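You operate a simulated robot arm through the tools that you are given. There is no shell and no other tool. Be economical: measure what you need, move in short steps, check, and stop when the job is done.

Carry out the task below with a simulated two-armed robot. There is one attempt and no reset: what you move stays moved.

JOB
Run the soak pot to its LINE and top up the fresh tank to FILL.
Fine: both columns end in their green bands, the feed and fill levers shut.

Only the result counts: the job must be done as asked and must still hold three seconds after the hand-in. Knocking over, shifting, dropping, spilling or breaking anything else fails it.

ROBOT AND FRAMES
Two 7-joint arms with fingered hands on one trunk that stands fixed in place. Base frame: the origin is at the foot of the trunk, x ahead of it, y to its left, z up. Units: mm, degrees, N and s.
The left shoulder is at [70, 139, 1043], the right one opposite. With the tool pointing down near the work surface each hand reaches from about 400 to 820 mm from the base axis, measured 20 degrees to its own side. Payload 3.9 kg a hand.
The TCP of each hand is the grasp point between the finger pads, 29 mm short of the fingertips. In the tool frame z runs along the fingers and y along their closing line. Largest opening 100 mm; the body of the gripper starts 34 mm behind the TCP. The gripper is a hand of 5 fingers: y runs from the thumb to the fingers, the wrist lies at [-15, -105, -177] in the tool frame.
Orientation is that of the tool frame in the base frame, as [roll, pitch, yaw] about the fixed x, y, z axes, in that order (R = Rz(yaw) Ry(pitch) Rx(roll)). With the fingers straight down and the wrist toward the robot, the tool's x, y and z point along [0, 1, 0], [1, 0, 0] and [0, 0, -1] of the base frame.

CONTROLS
- The arms move only by the tool play_rows. It takes "left_plan", "right_plan" or both (then of equal length, played together; a hand with none holds still); each is a list of rows, each a list of 6 numbers: the shift along the tool's x, y, z in m, then the turn, a rotation vector about the tool's x, y, z in degrees. In form: [[dx, dy, dz, ax, ay, az], ...]. A call has 1 to 8 rows; each row shifts and turns the commanded pose from where the row before left it, along the tool's axes as they then stand. Each row takes 0.2 s and may step no farther than 50 mm and 8.6 degrees from the row before; otherwise, the whole call is refused. Where a pose cannot be reached the arm comes as near as it can. A force on the tool above 40 N (or 10 N above the force at the start of the call, whichever is more), or a blocked arm, ends the call early, and 0.2 s more pass. In this call time passes only in rows, and 0.2 s behind the last. The reply holds the time, the measured pose of the TCP, the force on the tool along the base axes, the opening and the grip force, in the units named above and with some noise, with the torque about the TCP (base axes, N m) and any sound that the robot's microphone picked up.
- Cameras (640 x 400 px; columns grow to the right, rows downward): "scene" is now at [128.9, -6.1, 1345.5]; the picture's right is [-0.08, -1.00, 0.00], its down [-0.73, 0.06, -0.68] and it looks along [0.68, -0.05, -0.73] (base axes); focal length 350 px, centre (320, 200). "left" rides on the left gripper at [-66, -86, -121] in its tool frame; the picture's right is [-0.76, -0.31, 0.58], its down [0.59, -0.70, 0.40] and it looks along [0.28, 0.64, 0.71] (tool axes); focal length 247 px, centre (320, 200). "right" rides on the right gripper at [66, -86, -121] in its tool frame; the picture's right is [-0.76, 0.31, -0.58], its down [-0.59, -0.70, 0.40] and it looks along [-0.28, 0.64, 0.71] (tool axes); focal length 247 px, centre (320, 200). There is no depth. A picture from a camera that has moved, and an enlarged one, comes with that camera's place and axes in the base frame and with its lens.
- camera(camera): a new picture of that camera. No time passes.
- slide_trunk(by): slides the trunk up (or, below 0, down) by that many mm; the arms and the scene camera ride with it, the base frame stays. It gives what a move gives, with no picture.
- finger_targets(index, middle, ring, little, thumb_bend, thumb_turn, hand): sets how far each is bent, from 0 (flat) to 100 (curled in); at 30 the hand is open as for a grip, at 70 the pads meet at the TCP. One left out holds its place. A second passes; each finger stops where it meets its share of the squeeze, and holds until it gets a number again. It is the only way to open and close the hand. It gives what a move gives, with no picture; readings hold the bend of each and the force on index, middle, ring, little, thumb and palm. thumb_turn goes from beside the hand (0) to across from the fingers (100), as for a grip.
- turn_head(pan, tilt): turns the head with the scene camera to pan (to the left, within 86 degrees either way) and tilt (down, from -29 to 69), counted from straight ahead of the robot. It gives what a move gives.
- enlarge(camera, box): a new picture of the part [left, top, right, bottom] of that camera's present view, enlarged. No time passes.
- job_done(): hands the job in; it is judged then, once.

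Work in short steps. Places have to be worked out from the pictures, the camera data and where the tool is seen: move nearer, look again, correct. Check each grasp and each placing, and mend what went wrong. You have 120 turns and 86 pictures in all, those below and enlarged ones among them. Open the grippers and draw the arms clear of the work before you hand the job in, unless the task says otherwise; then end with one line.

The tools are called after "Emit:" as a command line: name --argument value ..., lists and objects as JSON in quotes. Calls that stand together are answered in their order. play_rows: Moves the arms, as the interface text tells. Its arguments: {"type":"object","properties":{"left_plan":{"type":"array","items":{"type":"array","items":{"type":"number"}}},"right_plan":{"type":"array","items":{"type":"array","items":{"type":"number"}}}},"required":[]} The other tools are called the same way: slide_trunk (by) slides the trunk up or down; finger_targets (index, middle, ring, little, thumb_bend, thumb_turn, hand) moves the fingers one by one; turn_head (pan, tilt) turns the head that bears the scene camera; camera (camera) takes a picture; enlarge (camera, box) takes an enlarged picture of a part of a camera's view; job_done () hands the job in.

At the start:

```text
time_s: 0.0
left_ee_pos: [484.4, 279.3, 883.3]
left_tool_rot: [180.0, 0.0, 96.1]
left_contact_force: [-0.8, 0.3, -0.6]
left_moment: [-0.01, 0.04, 0.0]
left_gripper_width: 99.6
left_finger_force: 0.0
left_shape: jaw
left_bend: [30.0, 30.0, 30.0, 30.0, 30.0, 98.0]
left_finger forces: [0.0, 0.1, 0.0, 0.1, 0.1, 0.0]
right_ee_pos: [575.6, -164.3, 954.2]
right_tool_rot: [179.8, 0.0, 96.2]
right_contact_force: [0.2, -0.4, -0.8]
right_moment: [-0.01, 0.0, 0.0]
right_gripper_width: 100.0
right_finger_force: 0.1
right_shape: jaw
right_bend: [30.0, 30.0, 30.0, 30.0, 30.0, 98.0]
right_finger forces: [0.1, 0.0, 0.1, 0.0, 0.0, 0.0]
trunk travel left (down, up): [-685.0, 155.0]
head pan, tilt: [-4.4, 46.9]
```

scene: 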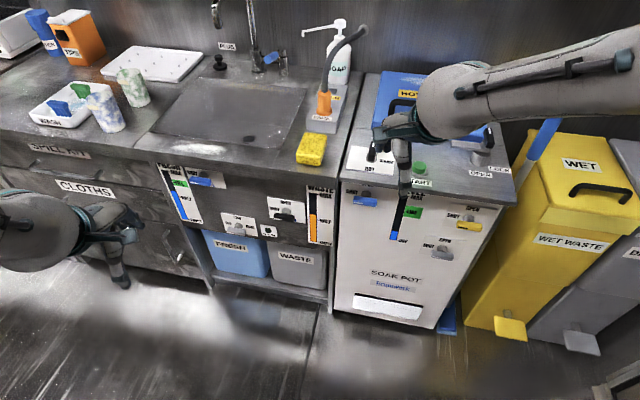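
right: 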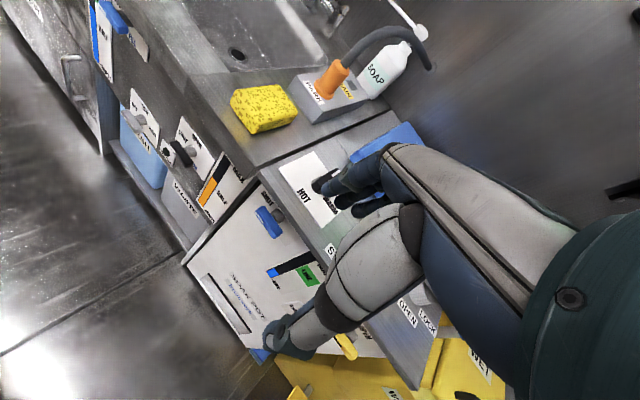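
left: 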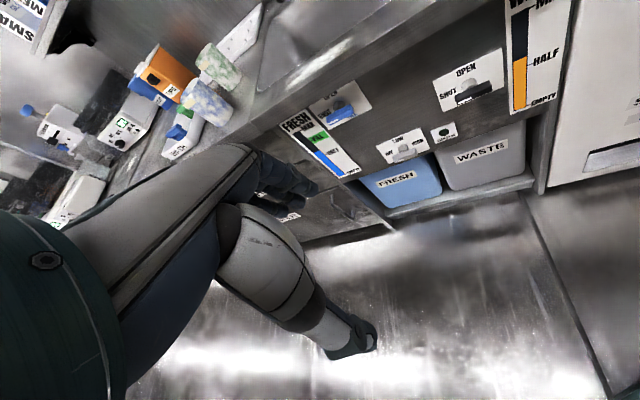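

The fronts show levers and gauges for both the fresh tank and the soak pot. I'll enlarge both areas to read the labels.

Emit:
enlarge --camera "scene" --box '[150, 150, 340, 270]'

Emit:
enlarge --camera "scene" --box '[330, 130, 530, 320]'

Emit:
enlarge --camera "left" --box '[270, 0, 640, 230]'

Emit:
enlarge --camera "right" --box '[180, 130, 460, 400]'

```text
3.33 times, centred on (245, 210) of scene
camera zoom: at [128.9, -6.1, 1345.5], right [-0.08, -1.0, 0.0], down [-0.73, 0.06, -0.68], along [0.68, -0.05, -0.73], focal length 1168 px, centre (570, 167)
```

zoom: 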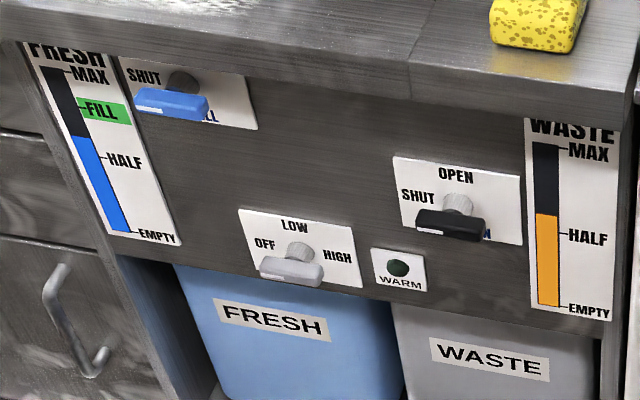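

```text
2.11 times, centred on (430, 225) of scene
camera zoom: at [128.9, -6.1, 1345.5], right [-0.08, -1.0, 0.0], down [-0.73, 0.06, -0.68], along [0.68, -0.05, -0.73], focal length 738 px, centre (88, 147)
```

zoom: 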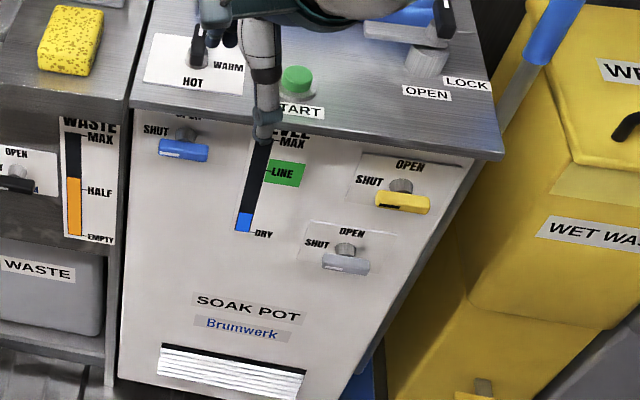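

```text
1.73 times, centred on (455, 115) of left
camera zoom: at [406.6, 205.3, 1003.0], right [-0.22, -0.79, -0.58], down [-0.76, 0.51, -0.4], along [0.61, 0.35, -0.71], focal length 427 px, centre (86, 347)
```

zoom: 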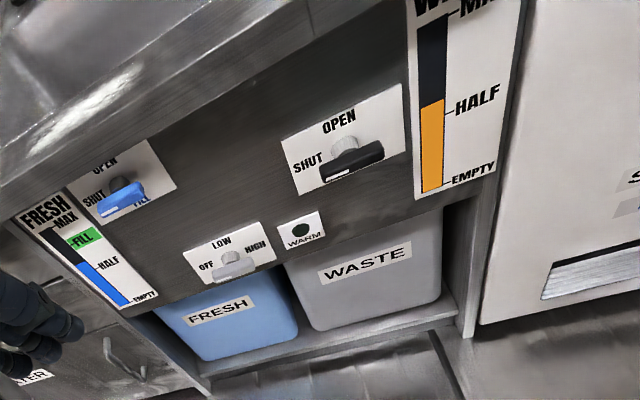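

```text
1.48 times, centred on (320, 265) of right
camera zoom: at [482.7, -109.8, 1077.1], right [0.39, -0.72, 0.58], down [-0.64, -0.66, -0.4], along [0.67, -0.21, -0.71], focal length 366 px, centre (320, 104)
```

zoom: 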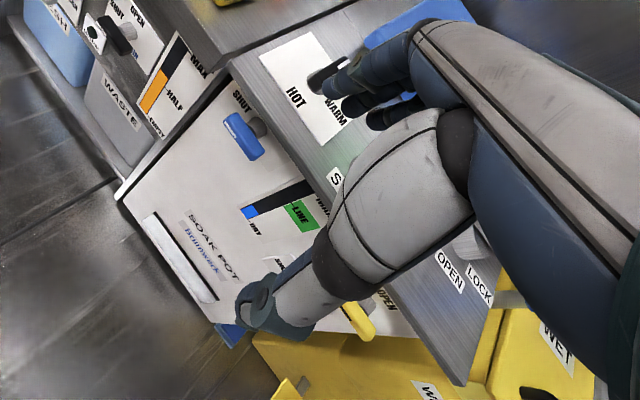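

I'll draw the right hand back toward the robot to uncover the pot's panel, so I can see its labels.

Emit:
play_rows --right_plan '[[0, -0.05, 0, 0, 0, 0], [-0.03, -0.04, 0, 0, 0, 0], [-0.04, -0.03, 0, 0, 0, 0], [-0.04, -0.02, 0, 0, 0, 0]]'

Emit:
camera --camera "scene"

Emit:
camera --camera "right"

```text
time_s: 1.0
left_ee_pos: [485.0, 279.6, 881.7]
left_tool_rot: [-179.9, 0.0, 96.1]
left_contact_force: [0.8, 0.4, 0.4]
left_moment: [-0.04, 0.05, -0.02]
left_gripper_width: 100.0
left_finger_force: 0.0
left_shape: jaw
left_bend: [30.0, 30.0, 30.0, 30.0, 30.0, 98.0]
left_finger forces: [0.1, 0.1, 0.0, 0.1, 0.0, 0.0]
right_ee_pos: [453.7, -289.2, 969.8]
right_tool_rot: [-178.6, 10.6, 99.0]
right_contact_force: [-0.6, -1.7, 1.4]
right_moment: [0.16, -0.06, 0.08]
right_gripper_width: 99.7
right_finger_force: 0.1
right_shape: jaw
right_bend: [30.0, 30.0, 30.0, 30.0, 30.0, 98.0]
right_finger forces: [0.1, 0.1, 0.0, 0.1, 0.0, 0.1]
right hand out of reach, approached as far as the arm can: row 2
trunk travel left (down, up): [-685.0, 155.0]
head pan, tilt: [-4.4, 46.9]
```

```text
78 pictures are left
camera scene: at [130.3, -6.5, 1345.4], right [-0.08, -1.0, 0.0], down [-0.73, 0.06, -0.68], along [0.68, -0.05, -0.73], focal length 350 px, centre (320, 200)
```

scene: 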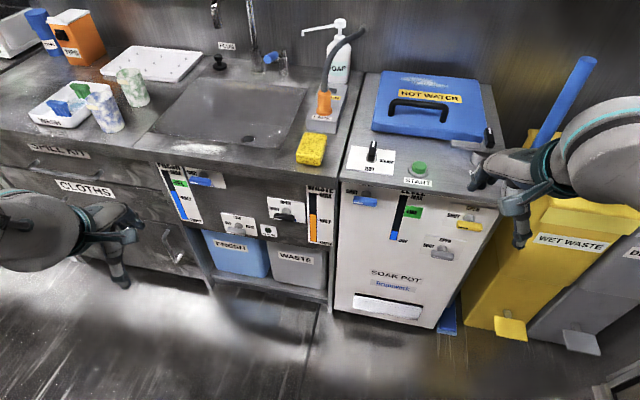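

```text
77 pictures are left
camera right: at [357.2, -216.6, 1080.0], right [0.41, -0.58, 0.7], down [-0.6, -0.75, -0.27], along [0.68, -0.31, -0.66], focal length 247 px, centre (320, 200)
```

right: 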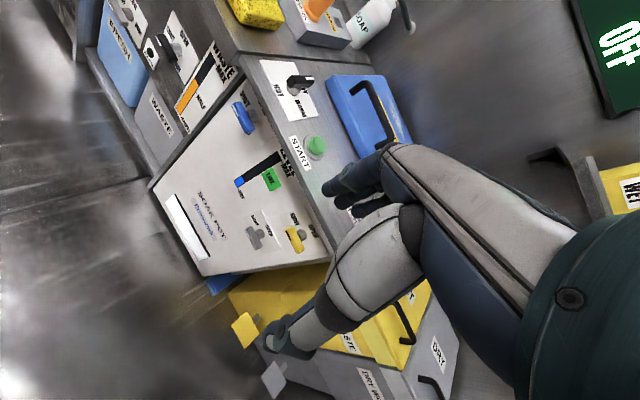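

The fresh lever works out near (791, 251, 729) and the pot's blue lever near (714, -162, 704). A wall sign shows up too, so I'll look up at the wall.

Emit:
turn_head --pan -10 --tilt 15

Emit:
camera --camera "scene"

```text
time_s: 2.0
left_ee_pos: [484.9, 279.5, 882.3]
left_tool_rot: [-180.0, 0.0, 96.2]
left_contact_force: [-0.1, -0.2, 0.9]
left_moment: [0.01, -0.02, 0.03]
left_gripper_width: 99.8
left_finger_force: 0.1
left_shape: jaw
left_bend: [30.0, 30.0, 30.0, 30.0, 30.0, 98.0]
left_finger forces: [0.0, 0.0, 0.0, 0.1, 0.2, 0.1]
right_ee_pos: [452.6, -288.9, 970.3]
right_tool_rot: [-178.6, 11.0, 99.1]
right_contact_force: [0.3, -0.6, -0.2]
right_moment: [0.0, 0.01, 0.0]
right_gripper_width: 99.8
right_finger_force: 0.0
right_shape: jaw
right_bend: [30.0, 30.0, 30.0, 30.0, 30.0, 98.0]
right_finger forces: [0.0, 0.0, 0.0, 0.0, 0.0, 0.0]
trunk travel left (down, up): [-685.0, 155.0]
head pan, tilt: [-10.0, 15.0]
```

```text
76 pictures are left
camera scene: at [141.6, -16.4, 1395.0], right [-0.17, -0.98, 0.0], down [-0.26, 0.05, -0.97], along [0.95, -0.17, -0.26], focal length 350 px, centre (320, 200)
```

scene: 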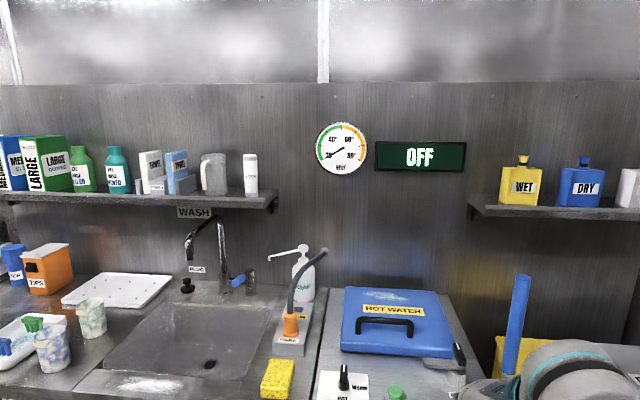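

The pot's display reads OFF, and heating isn't part of this job. I'll lower the trunk to look at the panels closer to level and bring the levers into reach.

Emit:
slide_trunk --by -250

Emit:
turn_head --pan 0 --tilt 30

Emit:
camera --camera "scene"

Emit:
enlarge --camera "scene" --box '[310, 190, 510, 315]'

Emit:
enlarge --camera "scene" --box '[120, 190, 320, 315]'

```text
time_s: 4.5
left_ee_pos: [484.1, 279.3, 632.1]
left_tool_rot: [-180.0, 0.0, 96.2]
left_contact_force: [-0.7, 0.0, -0.1]
left_moment: [-0.02, -0.01, 0.04]
left_gripper_width: 99.8
left_finger_force: 0.1
left_shape: jaw
left_bend: [30.0, 30.0, 30.0, 30.0, 30.0, 98.0]
left_finger forces: [0.0, 0.0, 0.0, 0.0, 0.0, 0.0]
right_ee_pos: [448.2, -291.2, 705.2]
right_tool_rot: [179.9, 0.2, 96.2]
right_contact_force: [0.4, 0.2, -0.3]
right_moment: [0.01, -0.01, -0.02]
right_gripper_width: 100.0
right_finger_force: 0.1
right_shape: jaw
right_bend: [30.0, 30.0, 30.0, 30.0, 30.0, 98.0]
right_finger forces: [0.0, 0.0, 0.1, 0.0, 0.0, 0.0]
trunk travel left (down, up): [-435.0, 405.0]
head pan, tilt: [-10.0, 15.0]
```

```text
time_s: 5.3
left_ee_pos: [484.4, 279.1, 632.7]
left_tool_rot: [-179.9, 0.0, 96.2]
left_contact_force: [0.4, 0.4, 0.1]
left_moment: [0.01, 0.03, -0.02]
left_gripper_width: 99.9
left_finger_force: 0.0
left_shape: jaw
left_bend: [30.0, 30.0, 30.0, 30.0, 30.0, 98.0]
left_finger forces: [0.1, 0.1, 0.1, 0.0, 0.0, 0.0]
right_ee_pos: [449.1, -290.3, 705.8]
right_tool_rot: [179.9, 0.1, 96.2]
right_contact_force: [0.8, -0.5, -0.9]
right_moment: [0.0, 0.0, 0.01]
right_gripper_width: 99.9
right_finger_force: 0.1
right_shape: jaw
right_bend: [30.0, 30.0, 30.0, 30.0, 30.0, 98.0]
right_finger forces: [0.1, 0.0, 0.0, 0.1, 0.1, 0.0]
trunk travel left (down, up): [-435.0, 405.0]
head pan, tilt: [0.0, 30.0]
```

```text
75 pictures are left
camera scene: at [139.9, -0.1, 1120.9], right [0.0, -1.0, 0.0], down [-0.5, 0.0, -0.87], along [0.87, 0.0, -0.5], focal length 350 px, centre (320, 200)
```

scene: 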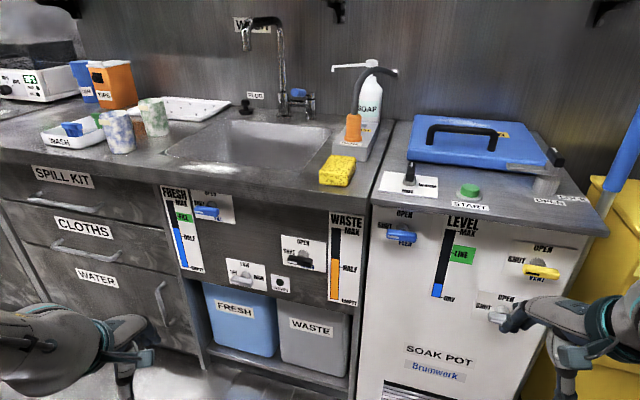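

```text
3.20 times, centred on (410, 252) of scene
camera zoom: at [139.9, -0.1, 1120.9], right [0.0, -1.0, 0.0], down [-0.5, 0.0, -0.87], along [0.87, 0.0, -0.5], focal length 1122 px, centre (32, 32)
```

zoom: 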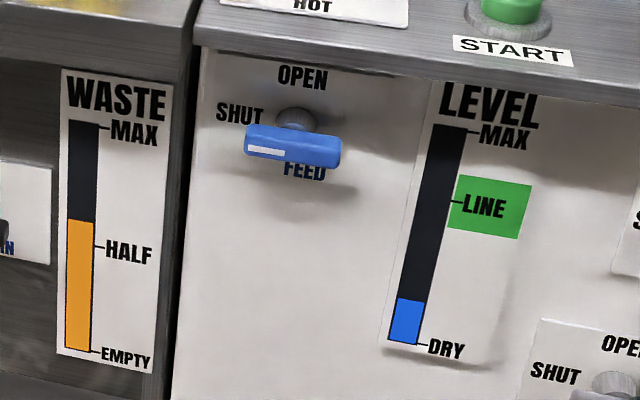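

```text
3.20 times, centred on (220, 252) of scene
camera zoom: at [139.9, -0.1, 1120.9], right [0.0, -1.0, 0.0], down [-0.5, 0.0, -0.87], along [0.87, 0.0, -0.5], focal length 1122 px, centre (640, 32)
```

zoom: 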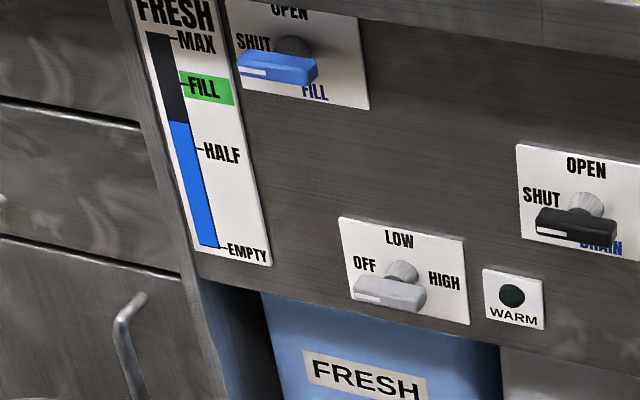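

The levers are labelled FEED (pot, near (714, -163, 706)) and FILL (fresh tank, near (790, 247, 722)), and both are SHUT with the white mark pointing left. I'll shape both hands to point with the index finger, then see where the fingertips sit.

Emit:
finger_targets --hand "right" --index 5 --middle 100 --ring 100 --little 100 --thumb_bend 100

Emit:
finger_targets --hand "left" --index 5 --middle 100 --ring 100 --little 100 --thumb_bend 100

Emit:
camera --camera "right"

Emit:
camera --camera "scene"

```text
time_s: 6.3
left_ee_pos: [484.5, 280.4, 632.5]
left_tool_rot: [180.0, 0.0, 96.2]
left_contact_force: [-0.2, 0.9, 0.5]
left_moment: [-0.02, 0.01, 0.02]
left_gripper_width: 99.9
left_finger_force: 0.1
left_shape: jaw
left_bend: [30.0, 30.0, 30.0, 30.0, 30.0, 98.0]
left_finger forces: [0.0, 0.1, 0.0, 0.1, 0.0, 0.0]
right_ee_pos: [448.6, -292.1, 704.6]
right_tool_rot: [-180.0, 0.1, 96.2]
right_contact_force: [-0.3, -0.7, 0.5]
right_moment: [-0.01, -0.01, -0.02]
right_gripper_width: 41.8
right_finger_force: 0.2
right_shape: fingers
right_bend: [5.0, 99.0, 100.0, 100.0, 100.0, 98.0]
right_finger forces: [0.0, 0.1, 0.0, 0.1, 0.0, 0.0]
trunk travel left (down, up): [-435.0, 405.0]
head pan, tilt: [0.0, 30.0]
```

```text
time_s: 7.3
left_ee_pos: [484.5, 278.1, 632.6]
left_tool_rot: [-180.0, 0.0, 96.2]
left_contact_force: [0.2, 0.1, -0.3]
left_moment: [-0.01, -0.02, -0.01]
left_gripper_width: 41.9
left_finger_force: 0.0
left_shape: fingers
left_bend: [5.0, 99.0, 100.0, 100.0, 100.0, 98.0]
left_finger forces: [0.0, 0.1, 0.0, 0.1, 0.0, 0.0]
right_ee_pos: [448.7, -291.3, 705.8]
right_tool_rot: [179.9, 0.1, 96.3]
right_contact_force: [0.4, 0.0, 0.1]
right_moment: [0.02, -0.02, -0.02]
right_gripper_width: 41.8
right_finger_force: 0.1
right_shape: fingers
right_bend: [5.0, 99.0, 100.0, 100.0, 100.0, 98.0]
right_finger forces: [0.0, 0.0, 0.0, 0.1, 0.1, 0.1]
trunk travel left (down, up): [-435.0, 405.0]
head pan, tilt: [0.0, 30.0]
```

```text
72 pictures are left
camera right: at [355.5, -235.6, 827.2], right [0.39, -0.72, 0.58], down [-0.64, -0.66, -0.4], along [0.67, -0.21, -0.71], focal length 247 px, centre (320, 200)
```

right: 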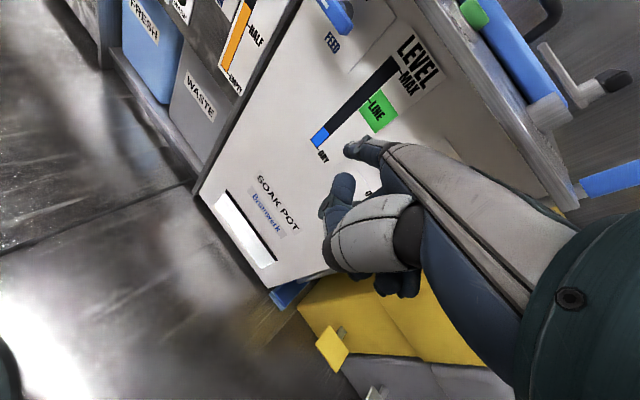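

```text
71 pictures are left
camera scene: at [139.8, 0.0, 1120.9], right [0.0, -1.0, 0.0], down [-0.5, 0.0, -0.87], along [0.87, 0.0, -0.5], focal length 350 px, centre (320, 200)
```

scene: 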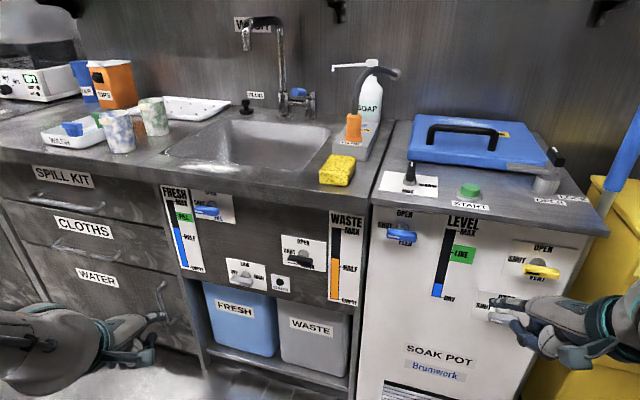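

By triangulation the index tip sits about 92 mm along tool y from the TCP, with the finger pointing roughly 45° down. I'll pitch the right hand up 45° so the finger points level, moving it forward as I go.

Emit:
play_rows --right_plan '[[0, 0.025, 0.015, -7.5, 0, 0], [0, 0.0228, 0.0181, -7.5, 0, 0], [0, 0.0203, 0.021, -7.5, 0, 0], [0, 0.0174, 0.0234, -7.5, 0, 0], [0, 0.0142, 0.0255, -7.5, 0, 0], [0, 0.0107, 0.0271, -7.5, 0, 0]]'

Emit:
camera --camera "right"

Emit:
camera --camera "scene"

```text
time_s: 8.7
left_ee_pos: [486.1, 278.2, 631.7]
left_tool_rot: [179.9, 0.0, 96.2]
left_contact_force: [0.1, -1.0, -0.8]
left_moment: [-0.01, 0.01, 0.01]
left_gripper_width: 42.0
left_finger_force: 0.0
left_shape: fingers
left_bend: [5.0, 99.0, 100.0, 100.0, 100.0, 98.0]
left_finger forces: [0.0, 0.0, 0.1, 0.0, 0.1, 0.0]
right_ee_pos: [571.4, -268.7, 642.2]
right_tool_rot: [144.0, 2.1, 97.8]
right_contact_force: [-0.6, -0.2, -0.4]
right_moment: [0.0, 0.01, 0.0]
right_gripper_width: 41.8
right_finger_force: 0.0
right_shape: fingers
right_bend: [5.0, 99.0, 100.0, 100.0, 100.0, 98.0]
right_finger forces: [0.1, 0.1, 0.1, 0.1, 0.0, 0.0]
right hand out of reach, approached as far as the arm can: row 5, 6
trunk travel left (down, up): [-435.0, 405.0]
head pan, tilt: [0.0, 30.0]
```

```text
70 pictures are left
camera right: at [422.3, -221.6, 688.6], right [0.01, -0.74, 0.67], down [-0.25, -0.65, -0.71], along [0.97, -0.16, -0.19], focal length 247 px, centre (320, 200)
```

right: 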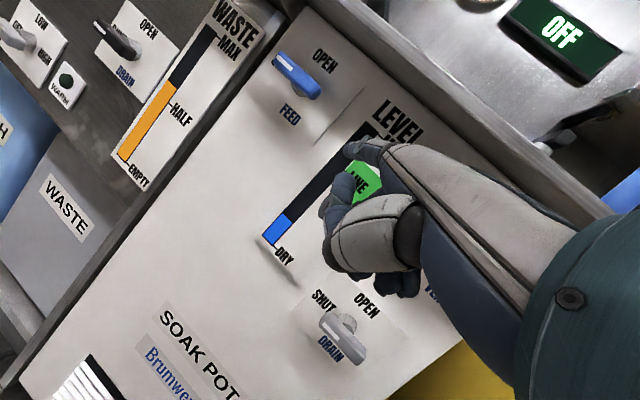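

```text
69 pictures are left
camera scene: at [140.5, -0.4, 1120.7], right [0.0, -1.0, 0.0], down [-0.5, 0.0, -0.87], along [0.87, 0.0, -0.5], focal length 350 px, centre (320, 200)
```

scene: 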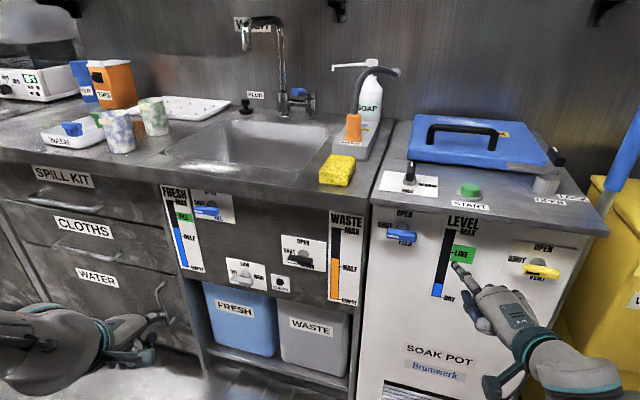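

The arm stopped about 9° short of level, which is usable. The tip is near (646, -251, 692) and the lever bar near (714, -161, 713), with its marked end at y≈-138. I'll move the tip left to below that end, still short of the panel.

Emit:
play_rows --right_plan '[[0.036, 0.004, 0.004, 0, 0, 0], [0.037, 0.005, 0.005, 0, 0, 0], [0.037, 0.005, 0.005, 0, 0, 0]]'

Emit:
camera --camera "right"

Emit:
enlarge --camera "scene" --box '[340, 190, 540, 315]'

```text
time_s: 9.5
left_ee_pos: [485.2, 279.3, 632.9]
left_tool_rot: [180.0, -0.1, 96.2]
left_contact_force: [-0.2, -0.6, 0.4]
left_moment: [-0.01, 0.04, 0.0]
left_gripper_width: 41.7
left_finger_force: 0.1
left_shape: fingers
left_bend: [5.0, 99.0, 100.0, 100.0, 100.0, 98.0]
left_finger forces: [0.0, 0.1, 0.1, 0.0, 0.1, 0.0]
right_ee_pos: [579.7, -156.7, 635.3]
right_tool_rot: [143.9, 2.3, 97.7]
right_contact_force: [-0.2, -0.2, 0.1]
right_moment: [0.03, -0.01, 0.04]
right_gripper_width: 41.8
right_finger_force: 0.0
right_shape: fingers
right_bend: [5.0, 99.0, 100.0, 100.0, 100.0, 98.0]
right_finger forces: [0.1, 0.1, 0.0, 0.1, 0.1, 0.1]
trunk travel left (down, up): [-435.0, 405.0]
head pan, tilt: [0.0, 30.0]
```

```text
68 pictures are left
camera right: at [430.5, -108.9, 682.0], right [0.01, -0.74, 0.68], down [-0.25, -0.66, -0.71], along [0.97, -0.16, -0.19], focal length 247 px, centre (320, 200)
```

right: 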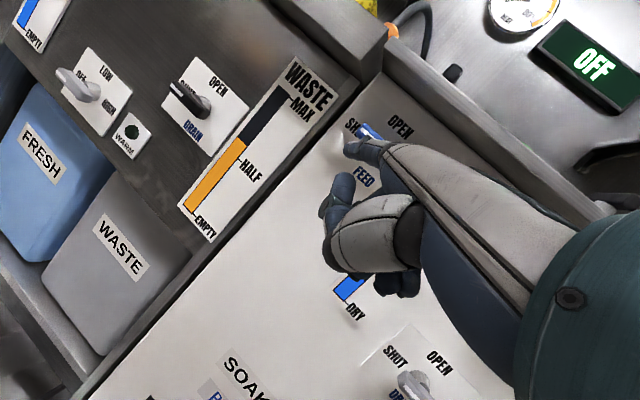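

```text
3.20 times, centred on (440, 252) of scene
camera zoom: at [140.0, 0.3, 1120.8], right [0.0, -1.0, 0.0], down [-0.5, 0.0, -0.87], along [0.87, 0.0, -0.5], focal length 1122 px, centre (-64, 32)
```

zoom: 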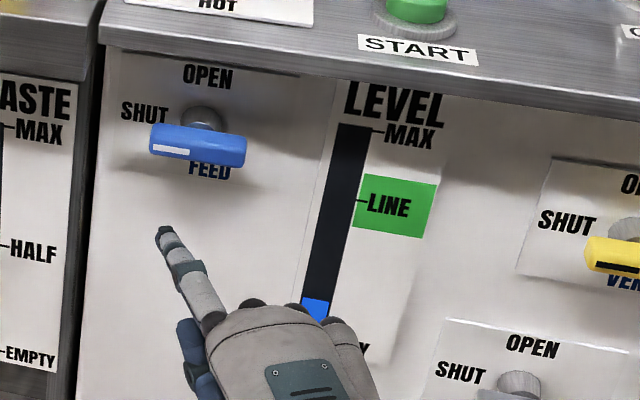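

The scene view shows the tip at about (655, -134, 690), below and left of the bar. I'll go about 60 mm forward and slightly down and right, so the tip sits under the bar's left half.

Emit:
play_rows --right_plan '[[-0.006, 0.0155, 0.0131, 0, 0, 0], [-0.006, 0.0155, 0.0131, 0, 0, 0], [-0.003, 0.015, 0.0131, 0, 0, 0]]'

Emit:
enlarge --camera "scene" --box '[340, 190, 540, 315]'

Emit:
enlarge --camera "right" --box '[260, 70, 460, 195]'

```text
time_s: 10.3
left_ee_pos: [485.0, 278.5, 633.2]
left_tool_rot: [180.0, 0.0, 96.2]
left_contact_force: [0.1, -0.2, -0.5]
left_moment: [-0.01, 0.02, -0.01]
left_gripper_width: 41.6
left_finger_force: 0.1
left_shape: fingers
left_bend: [5.0, 99.0, 100.0, 100.0, 100.0, 98.0]
left_finger forces: [0.1, 0.0, 0.0, 0.0, 0.1, 0.1]
right_ee_pos: [639.1, -162.8, 631.1]
right_tool_rot: [144.0, 2.1, 97.8]
right_contact_force: [-0.4, -0.6, -0.2]
right_moment: [0.03, -0.01, -0.01]
right_gripper_width: 41.7
right_finger_force: 0.0
right_shape: fingers
right_bend: [5.0, 99.0, 100.0, 100.0, 100.0, 98.0]
right_finger forces: [0.1, 0.0, 0.1, 0.1, 0.1, 0.0]
trunk travel left (down, up): [-435.0, 405.0]
head pan, tilt: [0.0, 30.0]
```

```text
3.20 times, centred on (440, 252) of scene
camera zoom: at [140.0, 0.1, 1120.8], right [0.0, -1.0, 0.0], down [-0.5, 0.0, -0.87], along [0.87, 0.0, -0.5], focal length 1122 px, centre (-64, 32)
```

zoom: 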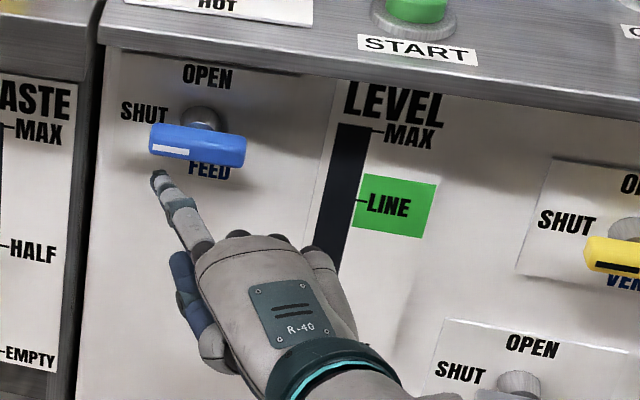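

```text
3.20 times, centred on (360, 132) of right
camera zoom: at [490.9, -116.5, 677.6], right [0.01, -0.74, 0.68], down [-0.25, -0.66, -0.71], along [0.97, -0.16, -0.19], focal length 790 px, centre (192, 416)
```

zoom: 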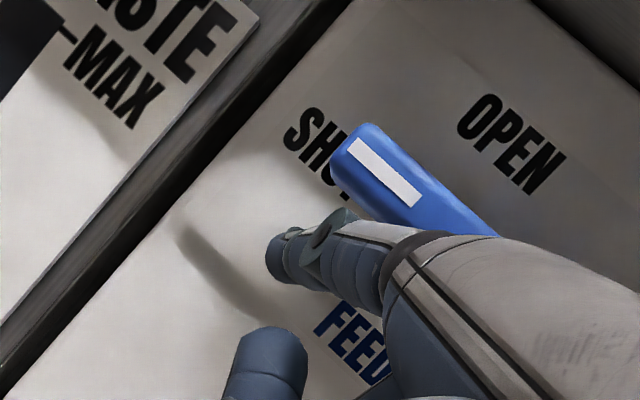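

Triangulation puts the tip at (715, -141, 685), just under the bar, which sits near x 703, z 713. I'll push up along an arc about the hub, first to roughly 30°.

Emit:
play_rows --right_plan '[[0.002, 0.0065, -0.0089, 0, 0, 0], [0.005, 0.0082, -0.0113, 0, 0, 0]]'

Emit:
enlarge --camera "scene" --box '[340, 190, 540, 315]'

```text
time_s: 10.9
left_ee_pos: [484.1, 279.5, 632.5]
left_tool_rot: [179.9, -0.1, 96.2]
left_contact_force: [-0.1, 0.7, 0.1]
left_moment: [-0.04, 0.02, 0.0]
left_gripper_width: 41.7
left_finger_force: 0.3
left_shape: fingers
left_bend: [5.0, 99.0, 100.0, 100.0, 100.0, 98.0]
left_finger forces: [0.0, 0.1, 0.0, 0.0, 0.0, 0.0]
right_ee_pos: [638.1, -156.7, 655.8]
right_tool_rot: [144.0, 2.2, 97.7]
right_contact_force: [1.0, 0.5, -1.8]
right_moment: [-0.04, 0.09, 0.0]
right_gripper_width: 40.5
right_finger_force: 0.1
right_shape: fingers
right_bend: [6.0, 99.0, 100.0, 100.0, 100.0, 98.0]
right_finger forces: [1.3, 0.1, 0.1, 0.0, 0.0, 0.1]
trunk travel left (down, up): [-435.0, 405.0]
head pan, tilt: [0.0, 30.0]
```

```text
3.20 times, centred on (440, 252) of scene
camera zoom: at [139.9, 0.2, 1120.8], right [0.0, -1.0, 0.0], down [-0.5, 0.0, -0.87], along [0.87, 0.0, -0.5], focal length 1122 px, centre (-64, 32)
```

zoom: 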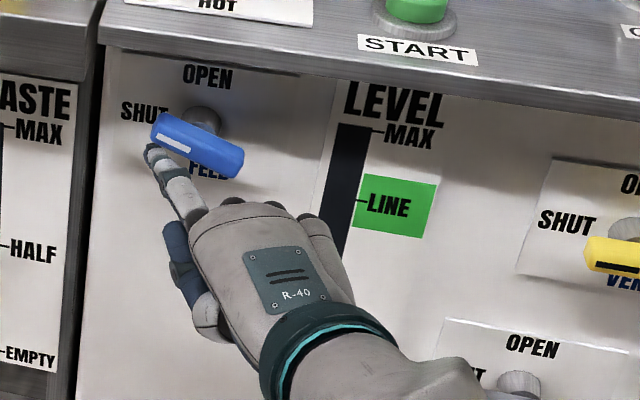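

The lever turns easily and is now at about 25°. I'll continue along the arc toward OPEN.

Emit:
play_rows --right_plan '[[0, 0.0094, -0.013, 0, 0, 0], [-0.008, 0.0073, -0.0101, 0, 0, 0], [-0.008, 0.0012, -0.0016, 0, 0, 0]]'

Emit:
enlarge --camera "scene" --box '[340, 190, 540, 315]'

```text
time_s: 11.7
left_ee_pos: [483.0, 280.2, 631.2]
left_tool_rot: [-180.0, 0.0, 96.2]
left_contact_force: [-0.7, 0.2, 0.0]
left_moment: [0.0, -0.01, -0.01]
left_gripper_width: 41.6
left_finger_force: 0.0
left_shape: fingers
left_bend: [5.0, 99.0, 100.0, 100.0, 100.0, 98.0]
left_finger forces: [0.0, 0.0, 0.0, 0.1, 0.1, 0.0]
right_ee_pos: [640.2, -170.8, 687.4]
right_tool_rot: [144.1, 2.1, 97.9]
right_contact_force: [-2.2, 4.1, -1.7]
right_moment: [-0.27, -0.04, 0.29]
right_gripper_width: 40.5
right_finger_force: 3.1
right_shape: fingers
right_bend: [6.0, 99.0, 100.0, 100.0, 100.0, 98.0]
right_finger forces: [4.6, 0.0, 0.0, 0.0, 0.0, 0.1]
trunk travel left (down, up): [-435.0, 405.0]
head pan, tilt: [0.0, 30.0]
```

```text
3.20 times, centred on (440, 252) of scene
camera zoom: at [139.8, 0.6, 1120.8], right [0.0, -1.0, 0.0], down [-0.5, 0.0, -0.87], along [0.87, 0.0, -0.5], focal length 1122 px, centre (-64, 32)
```

zoom: 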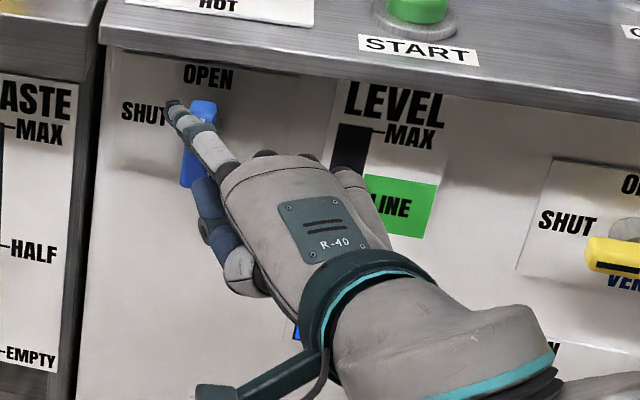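

The lever is close to OPEN. I'll withdraw the finger to the lower left, where the gauge stays visible, and read the level.

Emit:
play_rows --right_plan '[[0.012, -0.0, -0.0, 0, 0, 0], [0.01, -0.028, -0.0155, 0, 0, 0], [0.005, -0.036, 0.003, 0, 0, 0]]'

Emit:
enlarge --camera "scene" --box '[340, 190, 540, 315]'

```text
time_s: 12.5
left_ee_pos: [485.1, 279.3, 630.2]
left_tool_rot: [180.0, -0.1, 96.2]
left_contact_force: [-0.6, -0.6, -0.2]
left_moment: [0.0, 0.0, 0.01]
left_gripper_width: 42.1
left_finger_force: 0.0
left_shape: fingers
left_bend: [5.0, 99.0, 100.0, 100.0, 100.0, 98.0]
left_finger forces: [0.0, 0.0, 0.0, 0.0, 0.1, 0.1]
right_ee_pos: [580.4, -153.5, 659.0]
right_tool_rot: [144.0, 2.1, 97.7]
right_contact_force: [-0.4, 0.9, -0.2]
right_moment: [0.02, 0.0, -0.03]
right_gripper_width: 41.7
right_finger_force: 0.0
right_shape: fingers
right_bend: [5.0, 99.0, 100.0, 100.0, 100.0, 98.0]
right_finger forces: [0.1, 0.1, 0.1, 0.0, 0.0, 0.0]
trunk travel left (down, up): [-435.0, 405.0]
head pan, tilt: [0.0, 30.0]
```

```text
3.20 times, centred on (440, 252) of scene
camera zoom: at [139.8, -0.2, 1120.9], right [0.0, -1.0, 0.0], down [-0.5, 0.0, -0.87], along [0.87, 0.0, -0.5], focal length 1122 px, centre (-64, 32)
```

zoom: 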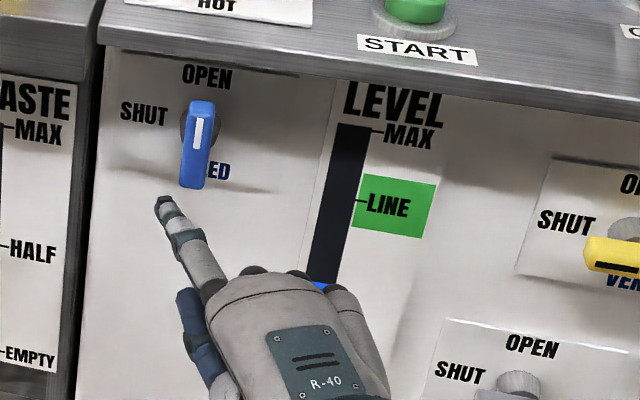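

The lever is fully OPEN and the column is rising at about 10 px/s in the zoom, with the LINE band at rows 175–237. I'll set the finger to the left of the bar's lower end, ready to push it shut, with the gauge still in view.

Emit:
play_rows --right_plan '[[-0.006, 0.011, 0.0225, 0, 0, 0], [-0.006, 0.0233, 0.0308, 0, 0, 0]]'

Emit:
enlarge --camera "scene" --box '[340, 190, 540, 315]'

```text
time_s: 13.1
left_ee_pos: [484.6, 279.8, 631.6]
left_tool_rot: [180.0, 0.0, 96.1]
left_contact_force: [0.2, 0.2, 0.3]
left_moment: [0.0, -0.02, -0.01]
left_gripper_width: 41.7
left_finger_force: 0.0
left_shape: fingers
left_bend: [5.0, 99.0, 100.0, 100.0, 100.0, 98.0]
left_finger forces: [0.0, 0.0, 0.0, 0.0, 0.0, 0.0]
right_ee_pos: [638.6, -159.0, 635.9]
right_tool_rot: [144.1, 2.3, 97.7]
right_contact_force: [-0.1, 0.1, -0.3]
right_moment: [0.0, 0.0, 0.03]
right_gripper_width: 41.6
right_finger_force: 0.0
right_shape: fingers
right_bend: [5.0, 99.0, 100.0, 100.0, 100.0, 98.0]
right_finger forces: [0.0, 0.1, 0.1, 0.0, 0.0, 0.0]
trunk travel left (down, up): [-435.0, 405.0]
head pan, tilt: [0.0, 30.0]
```

```text
3.20 times, centred on (440, 252) of scene
camera zoom: at [140.2, 0.0, 1120.8], right [0.0, -1.0, 0.0], down [-0.5, 0.0, -0.87], along [0.87, 0.0, -0.5], focal length 1122 px, centre (-64, 32)
```

zoom: 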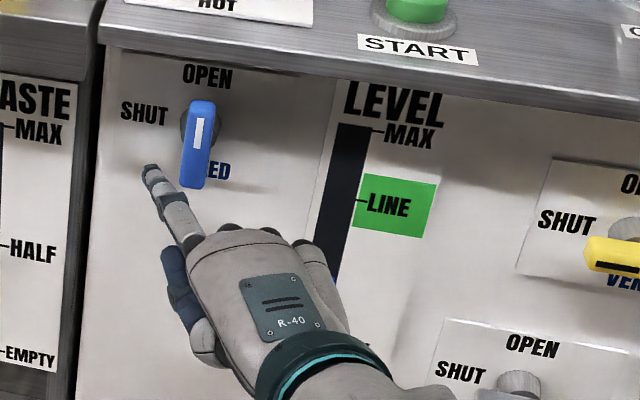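

The finger is in place and the level is near row 277. I'll wait with zero-motion rows.

Emit:
play_rows --right_plan '[[0, 0, 0, 0, 0, 0], [0, 0, 0, 0, 0, 0], [0, 0, 0, 0, 0, 0], [0, 0, 0, 0, 0, 0], [0, 0, 0, 0, 0, 0], [0, 0, 0, 0, 0, 0], [0, 0, 0, 0, 0, 0], [0, 0, 0, 0, 0, 0]]'

Emit:
enlarge --camera "scene" --box '[340, 190, 540, 315]'

Emit:
enlarge --camera "scene" --box '[120, 180, 320, 305]'

```text
time_s: 14.9
left_ee_pos: [484.1, 279.2, 631.5]
left_tool_rot: [-180.0, 0.0, 96.2]
left_contact_force: [-0.4, -0.2, 0.9]
left_moment: [0.0, 0.0, 0.02]
left_gripper_width: 41.7
left_finger_force: 0.0
left_shape: fingers
left_bend: [5.0, 99.0, 100.0, 100.0, 100.0, 98.0]
left_finger forces: [0.0, 0.0, 0.1, 0.0, 0.0, 0.0]
right_ee_pos: [639.5, -158.0, 638.1]
right_tool_rot: [144.0, 2.2, 97.6]
right_contact_force: [-0.2, 1.6, -0.6]
right_moment: [-0.02, 0.01, 0.0]
right_gripper_width: 41.5
right_finger_force: 0.1
right_shape: fingers
right_bend: [5.0, 99.0, 100.0, 100.0, 100.0, 98.0]
right_finger forces: [0.1, 0.0, 0.0, 0.0, 0.1, 0.0]
trunk travel left (down, up): [-435.0, 405.0]
head pan, tilt: [0.0, 30.0]
```

```text
3.20 times, centred on (440, 252) of scene
camera zoom: at [139.8, 0.0, 1120.9], right [0.0, -1.0, 0.0], down [-0.5, 0.0, -0.87], along [0.87, 0.0, -0.5], focal length 1122 px, centre (-64, 32)
```

zoom: 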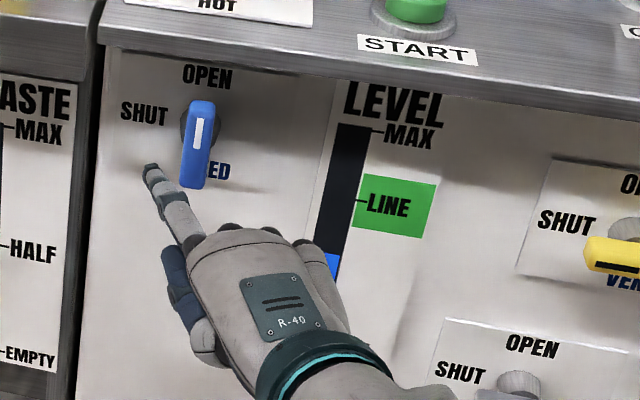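

```text
3.20 times, centred on (220, 242) of scene
camera zoom: at [139.8, 0.0, 1120.9], right [0.0, -1.0, 0.0], down [-0.5, 0.0, -0.87], along [0.87, 0.0, -0.5], focal length 1122 px, centre (640, 64)
```

zoom: 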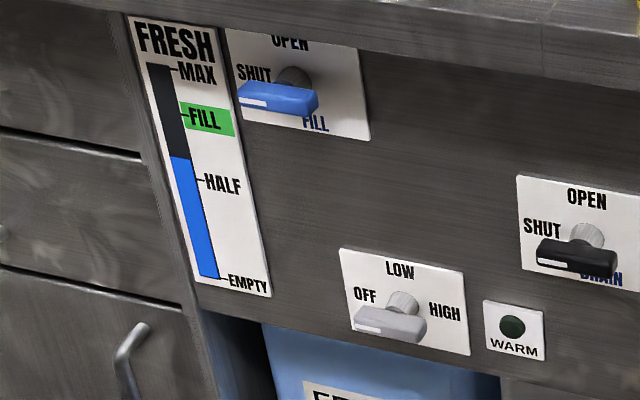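

Feed does draw from the fresh tank, so filling it last is the right order. The pot is at row 253, rising about 12 px/s, and I'll wait another 1.8 s.

Emit:
play_rows --right_plan '[[0, 0, 0, 0, 0, 0], [0, 0, 0, 0, 0, 0], [0, 0, 0, 0, 0, 0], [0, 0, 0, 0, 0, 0], [0, 0, 0, 0, 0, 0], [0, 0, 0, 0, 0, 0], [0, 0, 0, 0, 0, 0], [0, 0, 0, 0, 0, 0]]'

Emit:
enlarge --camera "scene" --box '[340, 190, 540, 315]'

```text
time_s: 16.7
left_ee_pos: [485.2, 279.3, 632.0]
left_tool_rot: [179.9, -0.1, 96.2]
left_contact_force: [-0.5, 0.6, 0.1]
left_moment: [-0.01, -0.01, -0.01]
left_gripper_width: 41.9
left_finger_force: 0.0
left_shape: fingers
left_bend: [5.0, 99.0, 100.0, 100.0, 100.0, 98.0]
left_finger forces: [0.0, 0.1, 0.0, 0.0, 0.0, 0.0]
right_ee_pos: [638.5, -158.8, 636.9]
right_tool_rot: [144.0, 2.1, 97.7]
right_contact_force: [1.5, -0.2, 0.0]
right_moment: [-0.02, 0.0, -0.01]
right_gripper_width: 41.7
right_finger_force: 0.1
right_shape: fingers
right_bend: [5.0, 99.0, 100.0, 100.0, 100.0, 98.0]
right_finger forces: [0.0, 0.1, 0.0, 0.0, 0.1, 0.1]
trunk travel left (down, up): [-435.0, 405.0]
head pan, tilt: [0.0, 30.0]
```

```text
3.20 times, centred on (440, 252) of scene
camera zoom: at [139.8, 0.0, 1120.9], right [0.0, -1.0, 0.0], down [-0.5, 0.0, -0.87], along [0.87, 0.0, -0.5], focal length 1122 px, centre (-64, 32)
```

zoom: 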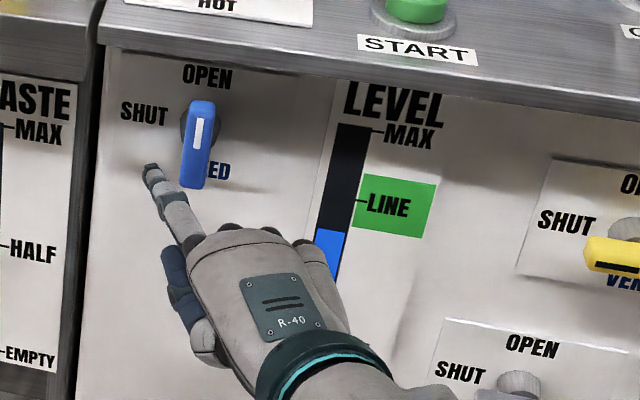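

The level is at row 232, just below the band, and the LINE tick is at about 201. I'll wait 1.4 s more and then close.

Emit:
play_rows --right_plan '[[0, 0, 0, 0, 0, 0], [0, 0, 0, 0, 0, 0], [0, 0, 0, 0, 0, 0], [0, 0, 0, 0, 0, 0], [0, 0, 0, 0, 0, 0], [0, 0, 0, 0, 0, 0]]'

Emit:
play_rows --right_plan '[[-0.009, 0, 0, 0, 0, 0], [-0.011, -0.0015, 0.002, 0, 0, 0], [-0.011, -0.0015, 0.002, 0, 0, 0], [-0.011, 0.003, -0.004, 0, 0, 0], [-0.009, 0.005, -0.007, 0, 0, 0], [-0.002, 0.004, -0.006, 0, 0, 0]]'

Emit:
enlarge --camera "scene" --box '[340, 190, 540, 315]'

```text
time_s: 18.1
left_ee_pos: [485.0, 277.7, 632.3]
left_tool_rot: [-179.9, 0.1, 96.2]
left_contact_force: [-0.7, 0.3, 0.1]
left_moment: [-0.03, 0.0, 0.03]
left_gripper_width: 41.9
left_finger_force: 0.0
left_shape: fingers
left_bend: [5.0, 99.0, 100.0, 100.0, 100.0, 98.0]
left_finger forces: [0.0, 0.0, 0.0, 0.0, 0.0, 0.0]
right_ee_pos: [638.9, -158.0, 636.0]
right_tool_rot: [144.0, 2.2, 97.8]
right_contact_force: [0.2, 0.2, -0.7]
right_moment: [-0.01, -0.04, 0.0]
right_gripper_width: 41.3
right_finger_force: 0.0
right_shape: fingers
right_bend: [5.0, 99.0, 100.0, 100.0, 100.0, 98.0]
right_finger forces: [0.0, 0.0, 0.0, 0.0, 0.1, 0.0]
trunk travel left (down, up): [-435.0, 405.0]
head pan, tilt: [0.0, 30.0]
```

```text
time_s: 19.5
left_ee_pos: [485.3, 279.1, 632.5]
left_tool_rot: [180.0, 0.0, 96.2]
left_contact_force: [-0.3, 0.6, 0.0]
left_moment: [-0.01, 0.01, -0.01]
left_gripper_width: 41.5
left_finger_force: 0.0
left_shape: fingers
left_bend: [5.0, 99.0, 100.0, 100.0, 100.0, 98.0]
left_finger forces: [0.1, 0.0, 0.0, 0.1, 0.0, 0.1]
right_ee_pos: [644.8, -212.8, 654.5]
right_tool_rot: [144.2, 2.1, 97.6]
right_contact_force: [-2.0, -4.2, -6.1]
right_moment: [0.07, 0.21, -0.2]
right_gripper_width: 38.0
right_finger_force: 3.8
right_shape: fingers
right_bend: [9.0, 99.0, 100.0, 100.0, 100.0, 98.0]
right_finger forces: [6.8, 0.0, 0.0, 0.0, 0.1, 0.0]
trunk travel left (down, up): [-435.0, 405.0]
head pan, tilt: [0.0, 30.0]
```

```text
3.20 times, centred on (440, 252) of scene
camera zoom: at [140.4, -0.8, 1120.7], right [0.0, -1.0, 0.0], down [-0.5, 0.0, -0.87], along [0.87, 0.0, -0.5], focal length 1122 px, centre (-64, 32)
```

zoom: 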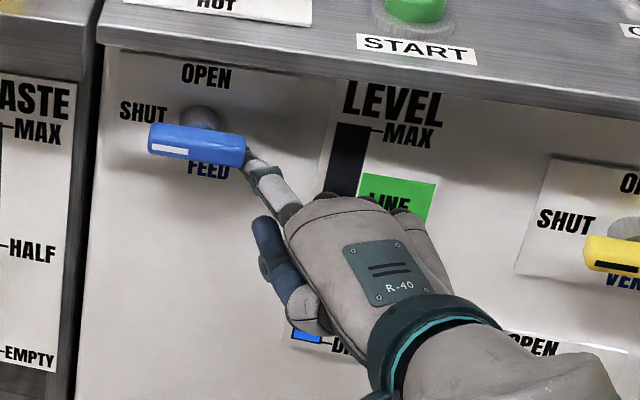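

The lever is back at SHUT and resting on its stop. I'll drop the finger clear, draw back and check the level.

Emit:
play_rows --right_plan '[[0, -0.0059, 0.0081, 0, 0, 0], [-0.01, -0.026, -0.013, 0, 0, 0], [-0.01, -0.035, -0.018, 0, 0, 0], [-0.03, -0.02, 0.02, 0, 0, 0]]'

Emit:
enlarge --camera "scene" --box '[340, 190, 540, 315]'

```text
time_s: 20.7
left_ee_pos: [484.6, 279.7, 631.6]
left_tool_rot: [-179.9, 0.0, 96.1]
left_contact_force: [-0.2, 0.5, 0.5]
left_moment: [-0.01, -0.02, 0.02]
left_gripper_width: 42.0
left_finger_force: 0.0
left_shape: fingers
left_bend: [5.0, 99.0, 100.0, 100.0, 100.0, 98.0]
left_finger forces: [0.0, 0.0, 0.1, 0.1, 0.0, 0.0]
right_ee_pos: [603.1, -248.1, 689.1]
right_tool_rot: [136.4, 4.3, 99.2]
right_contact_force: [-0.3, 0.1, 0.4]
right_moment: [0.01, -0.02, 0.03]
right_gripper_width: 42.0
right_finger_force: 0.0
right_shape: fingers
right_bend: [5.0, 99.0, 100.0, 100.0, 100.0, 98.0]
right_finger forces: [0.1, 0.0, 0.0, 0.1, 0.1, 0.0]
right hand out of reach, approached as far as the arm can: row 4
trunk travel left (down, up): [-435.0, 405.0]
head pan, tilt: [0.0, 30.0]
stopped in row 4 (right hand): the arm was blocked; the commanded pose is now the measured one
```

```text
3.20 times, centred on (440, 252) of scene
camera zoom: at [139.7, 0.0, 1120.9], right [0.0, -1.0, 0.0], down [-0.5, 0.0, -0.87], along [0.87, 0.0, -0.5], focal length 1122 px, centre (-64, 32)
```

zoom: 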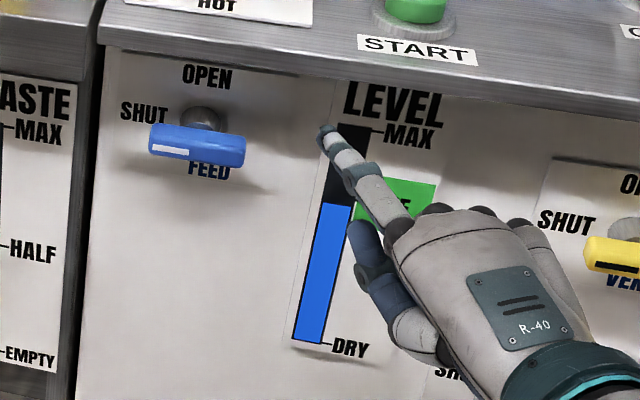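

The pot column now ends right on the LINE tick with FEED shut. For FILL, I'll bring the left hand up with its finger level, to just in front of and below that lever.

Emit:
play_rows --left_plan '[[-0.0065, 0.031, 0.003, -7.5, 0, 0], [-0.0065, 0.0303, 0.007, -7.5, 0, 0], [-0.0065, 0.0291, 0.0109, -7.5, 0, 0], [-0.0065, 0.0275, 0.0146, -7.5, 0, 0], [-0.0065, 0.0253, 0.0181, -7.5, 0, 0], [-0.0065, 0.0228, 0.0213, -7.5, 0, 0]]'

Emit:
enlarge --camera "scene" --box '[120, 180, 320, 305]'

Emit:
camera --camera "left"

```text
time_s: 22.1
left_ee_pos: [673.5, 261.7, 613.3]
left_tool_rot: [134.9, 0.0, 96.2]
left_contact_force: [0.7, 0.4, -0.3]
left_moment: [0.01, 0.03, 0.03]
left_gripper_width: 41.6
left_finger_force: 0.1
left_shape: fingers
left_bend: [5.0, 99.0, 100.0, 100.0, 100.0, 98.0]
left_finger forces: [0.0, 0.1, 0.0, 0.1, 0.1, 0.0]
right_ee_pos: [603.5, -249.2, 689.8]
right_tool_rot: [136.3, 4.3, 99.1]
right_contact_force: [1.6, -1.2, -0.7]
right_moment: [0.0, 0.0, 0.02]
right_gripper_width: 41.2
right_finger_force: 0.0
right_shape: fingers
right_bend: [5.0, 99.0, 100.0, 100.0, 100.0, 98.0]
right_finger forces: [0.1, 0.0, 0.0, 0.0, 0.0, 0.0]
trunk travel left (down, up): [-435.0, 405.0]
head pan, tilt: [0.0, 30.0]
```

```text
3.20 times, centred on (220, 242) of scene
camera zoom: at [140.3, 0.0, 1120.8], right [0.0, -1.0, 0.0], down [-0.5, 0.0, -0.87], along [0.87, 0.0, -0.5], focal length 1122 px, centre (640, 64)
```

zoom: 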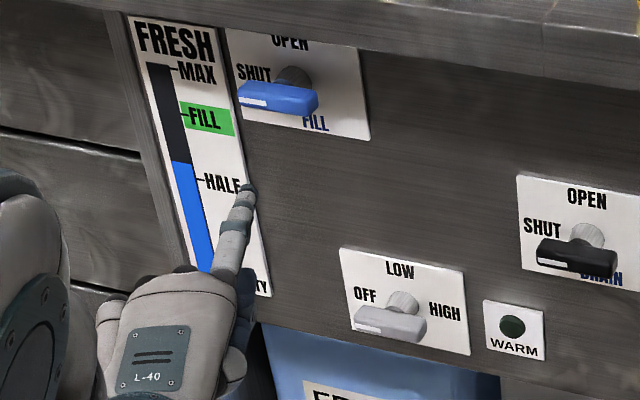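

```text
54 pictures are left
camera left: at [534.9, 180.8, 638.7], right [0.27, -0.73, -0.62], down [-0.28, 0.56, -0.78], along [0.92, 0.39, -0.05], focal length 247 px, centre (320, 200)
```

left: 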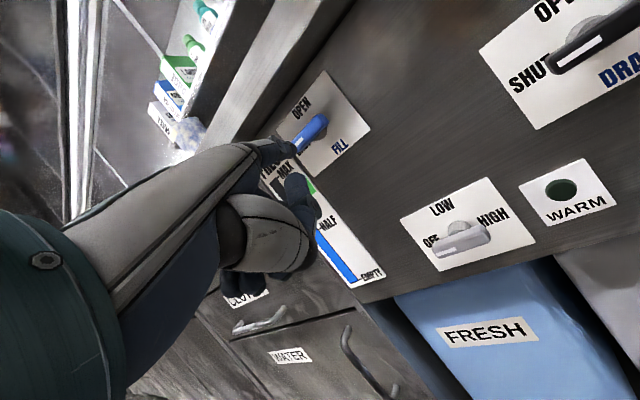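

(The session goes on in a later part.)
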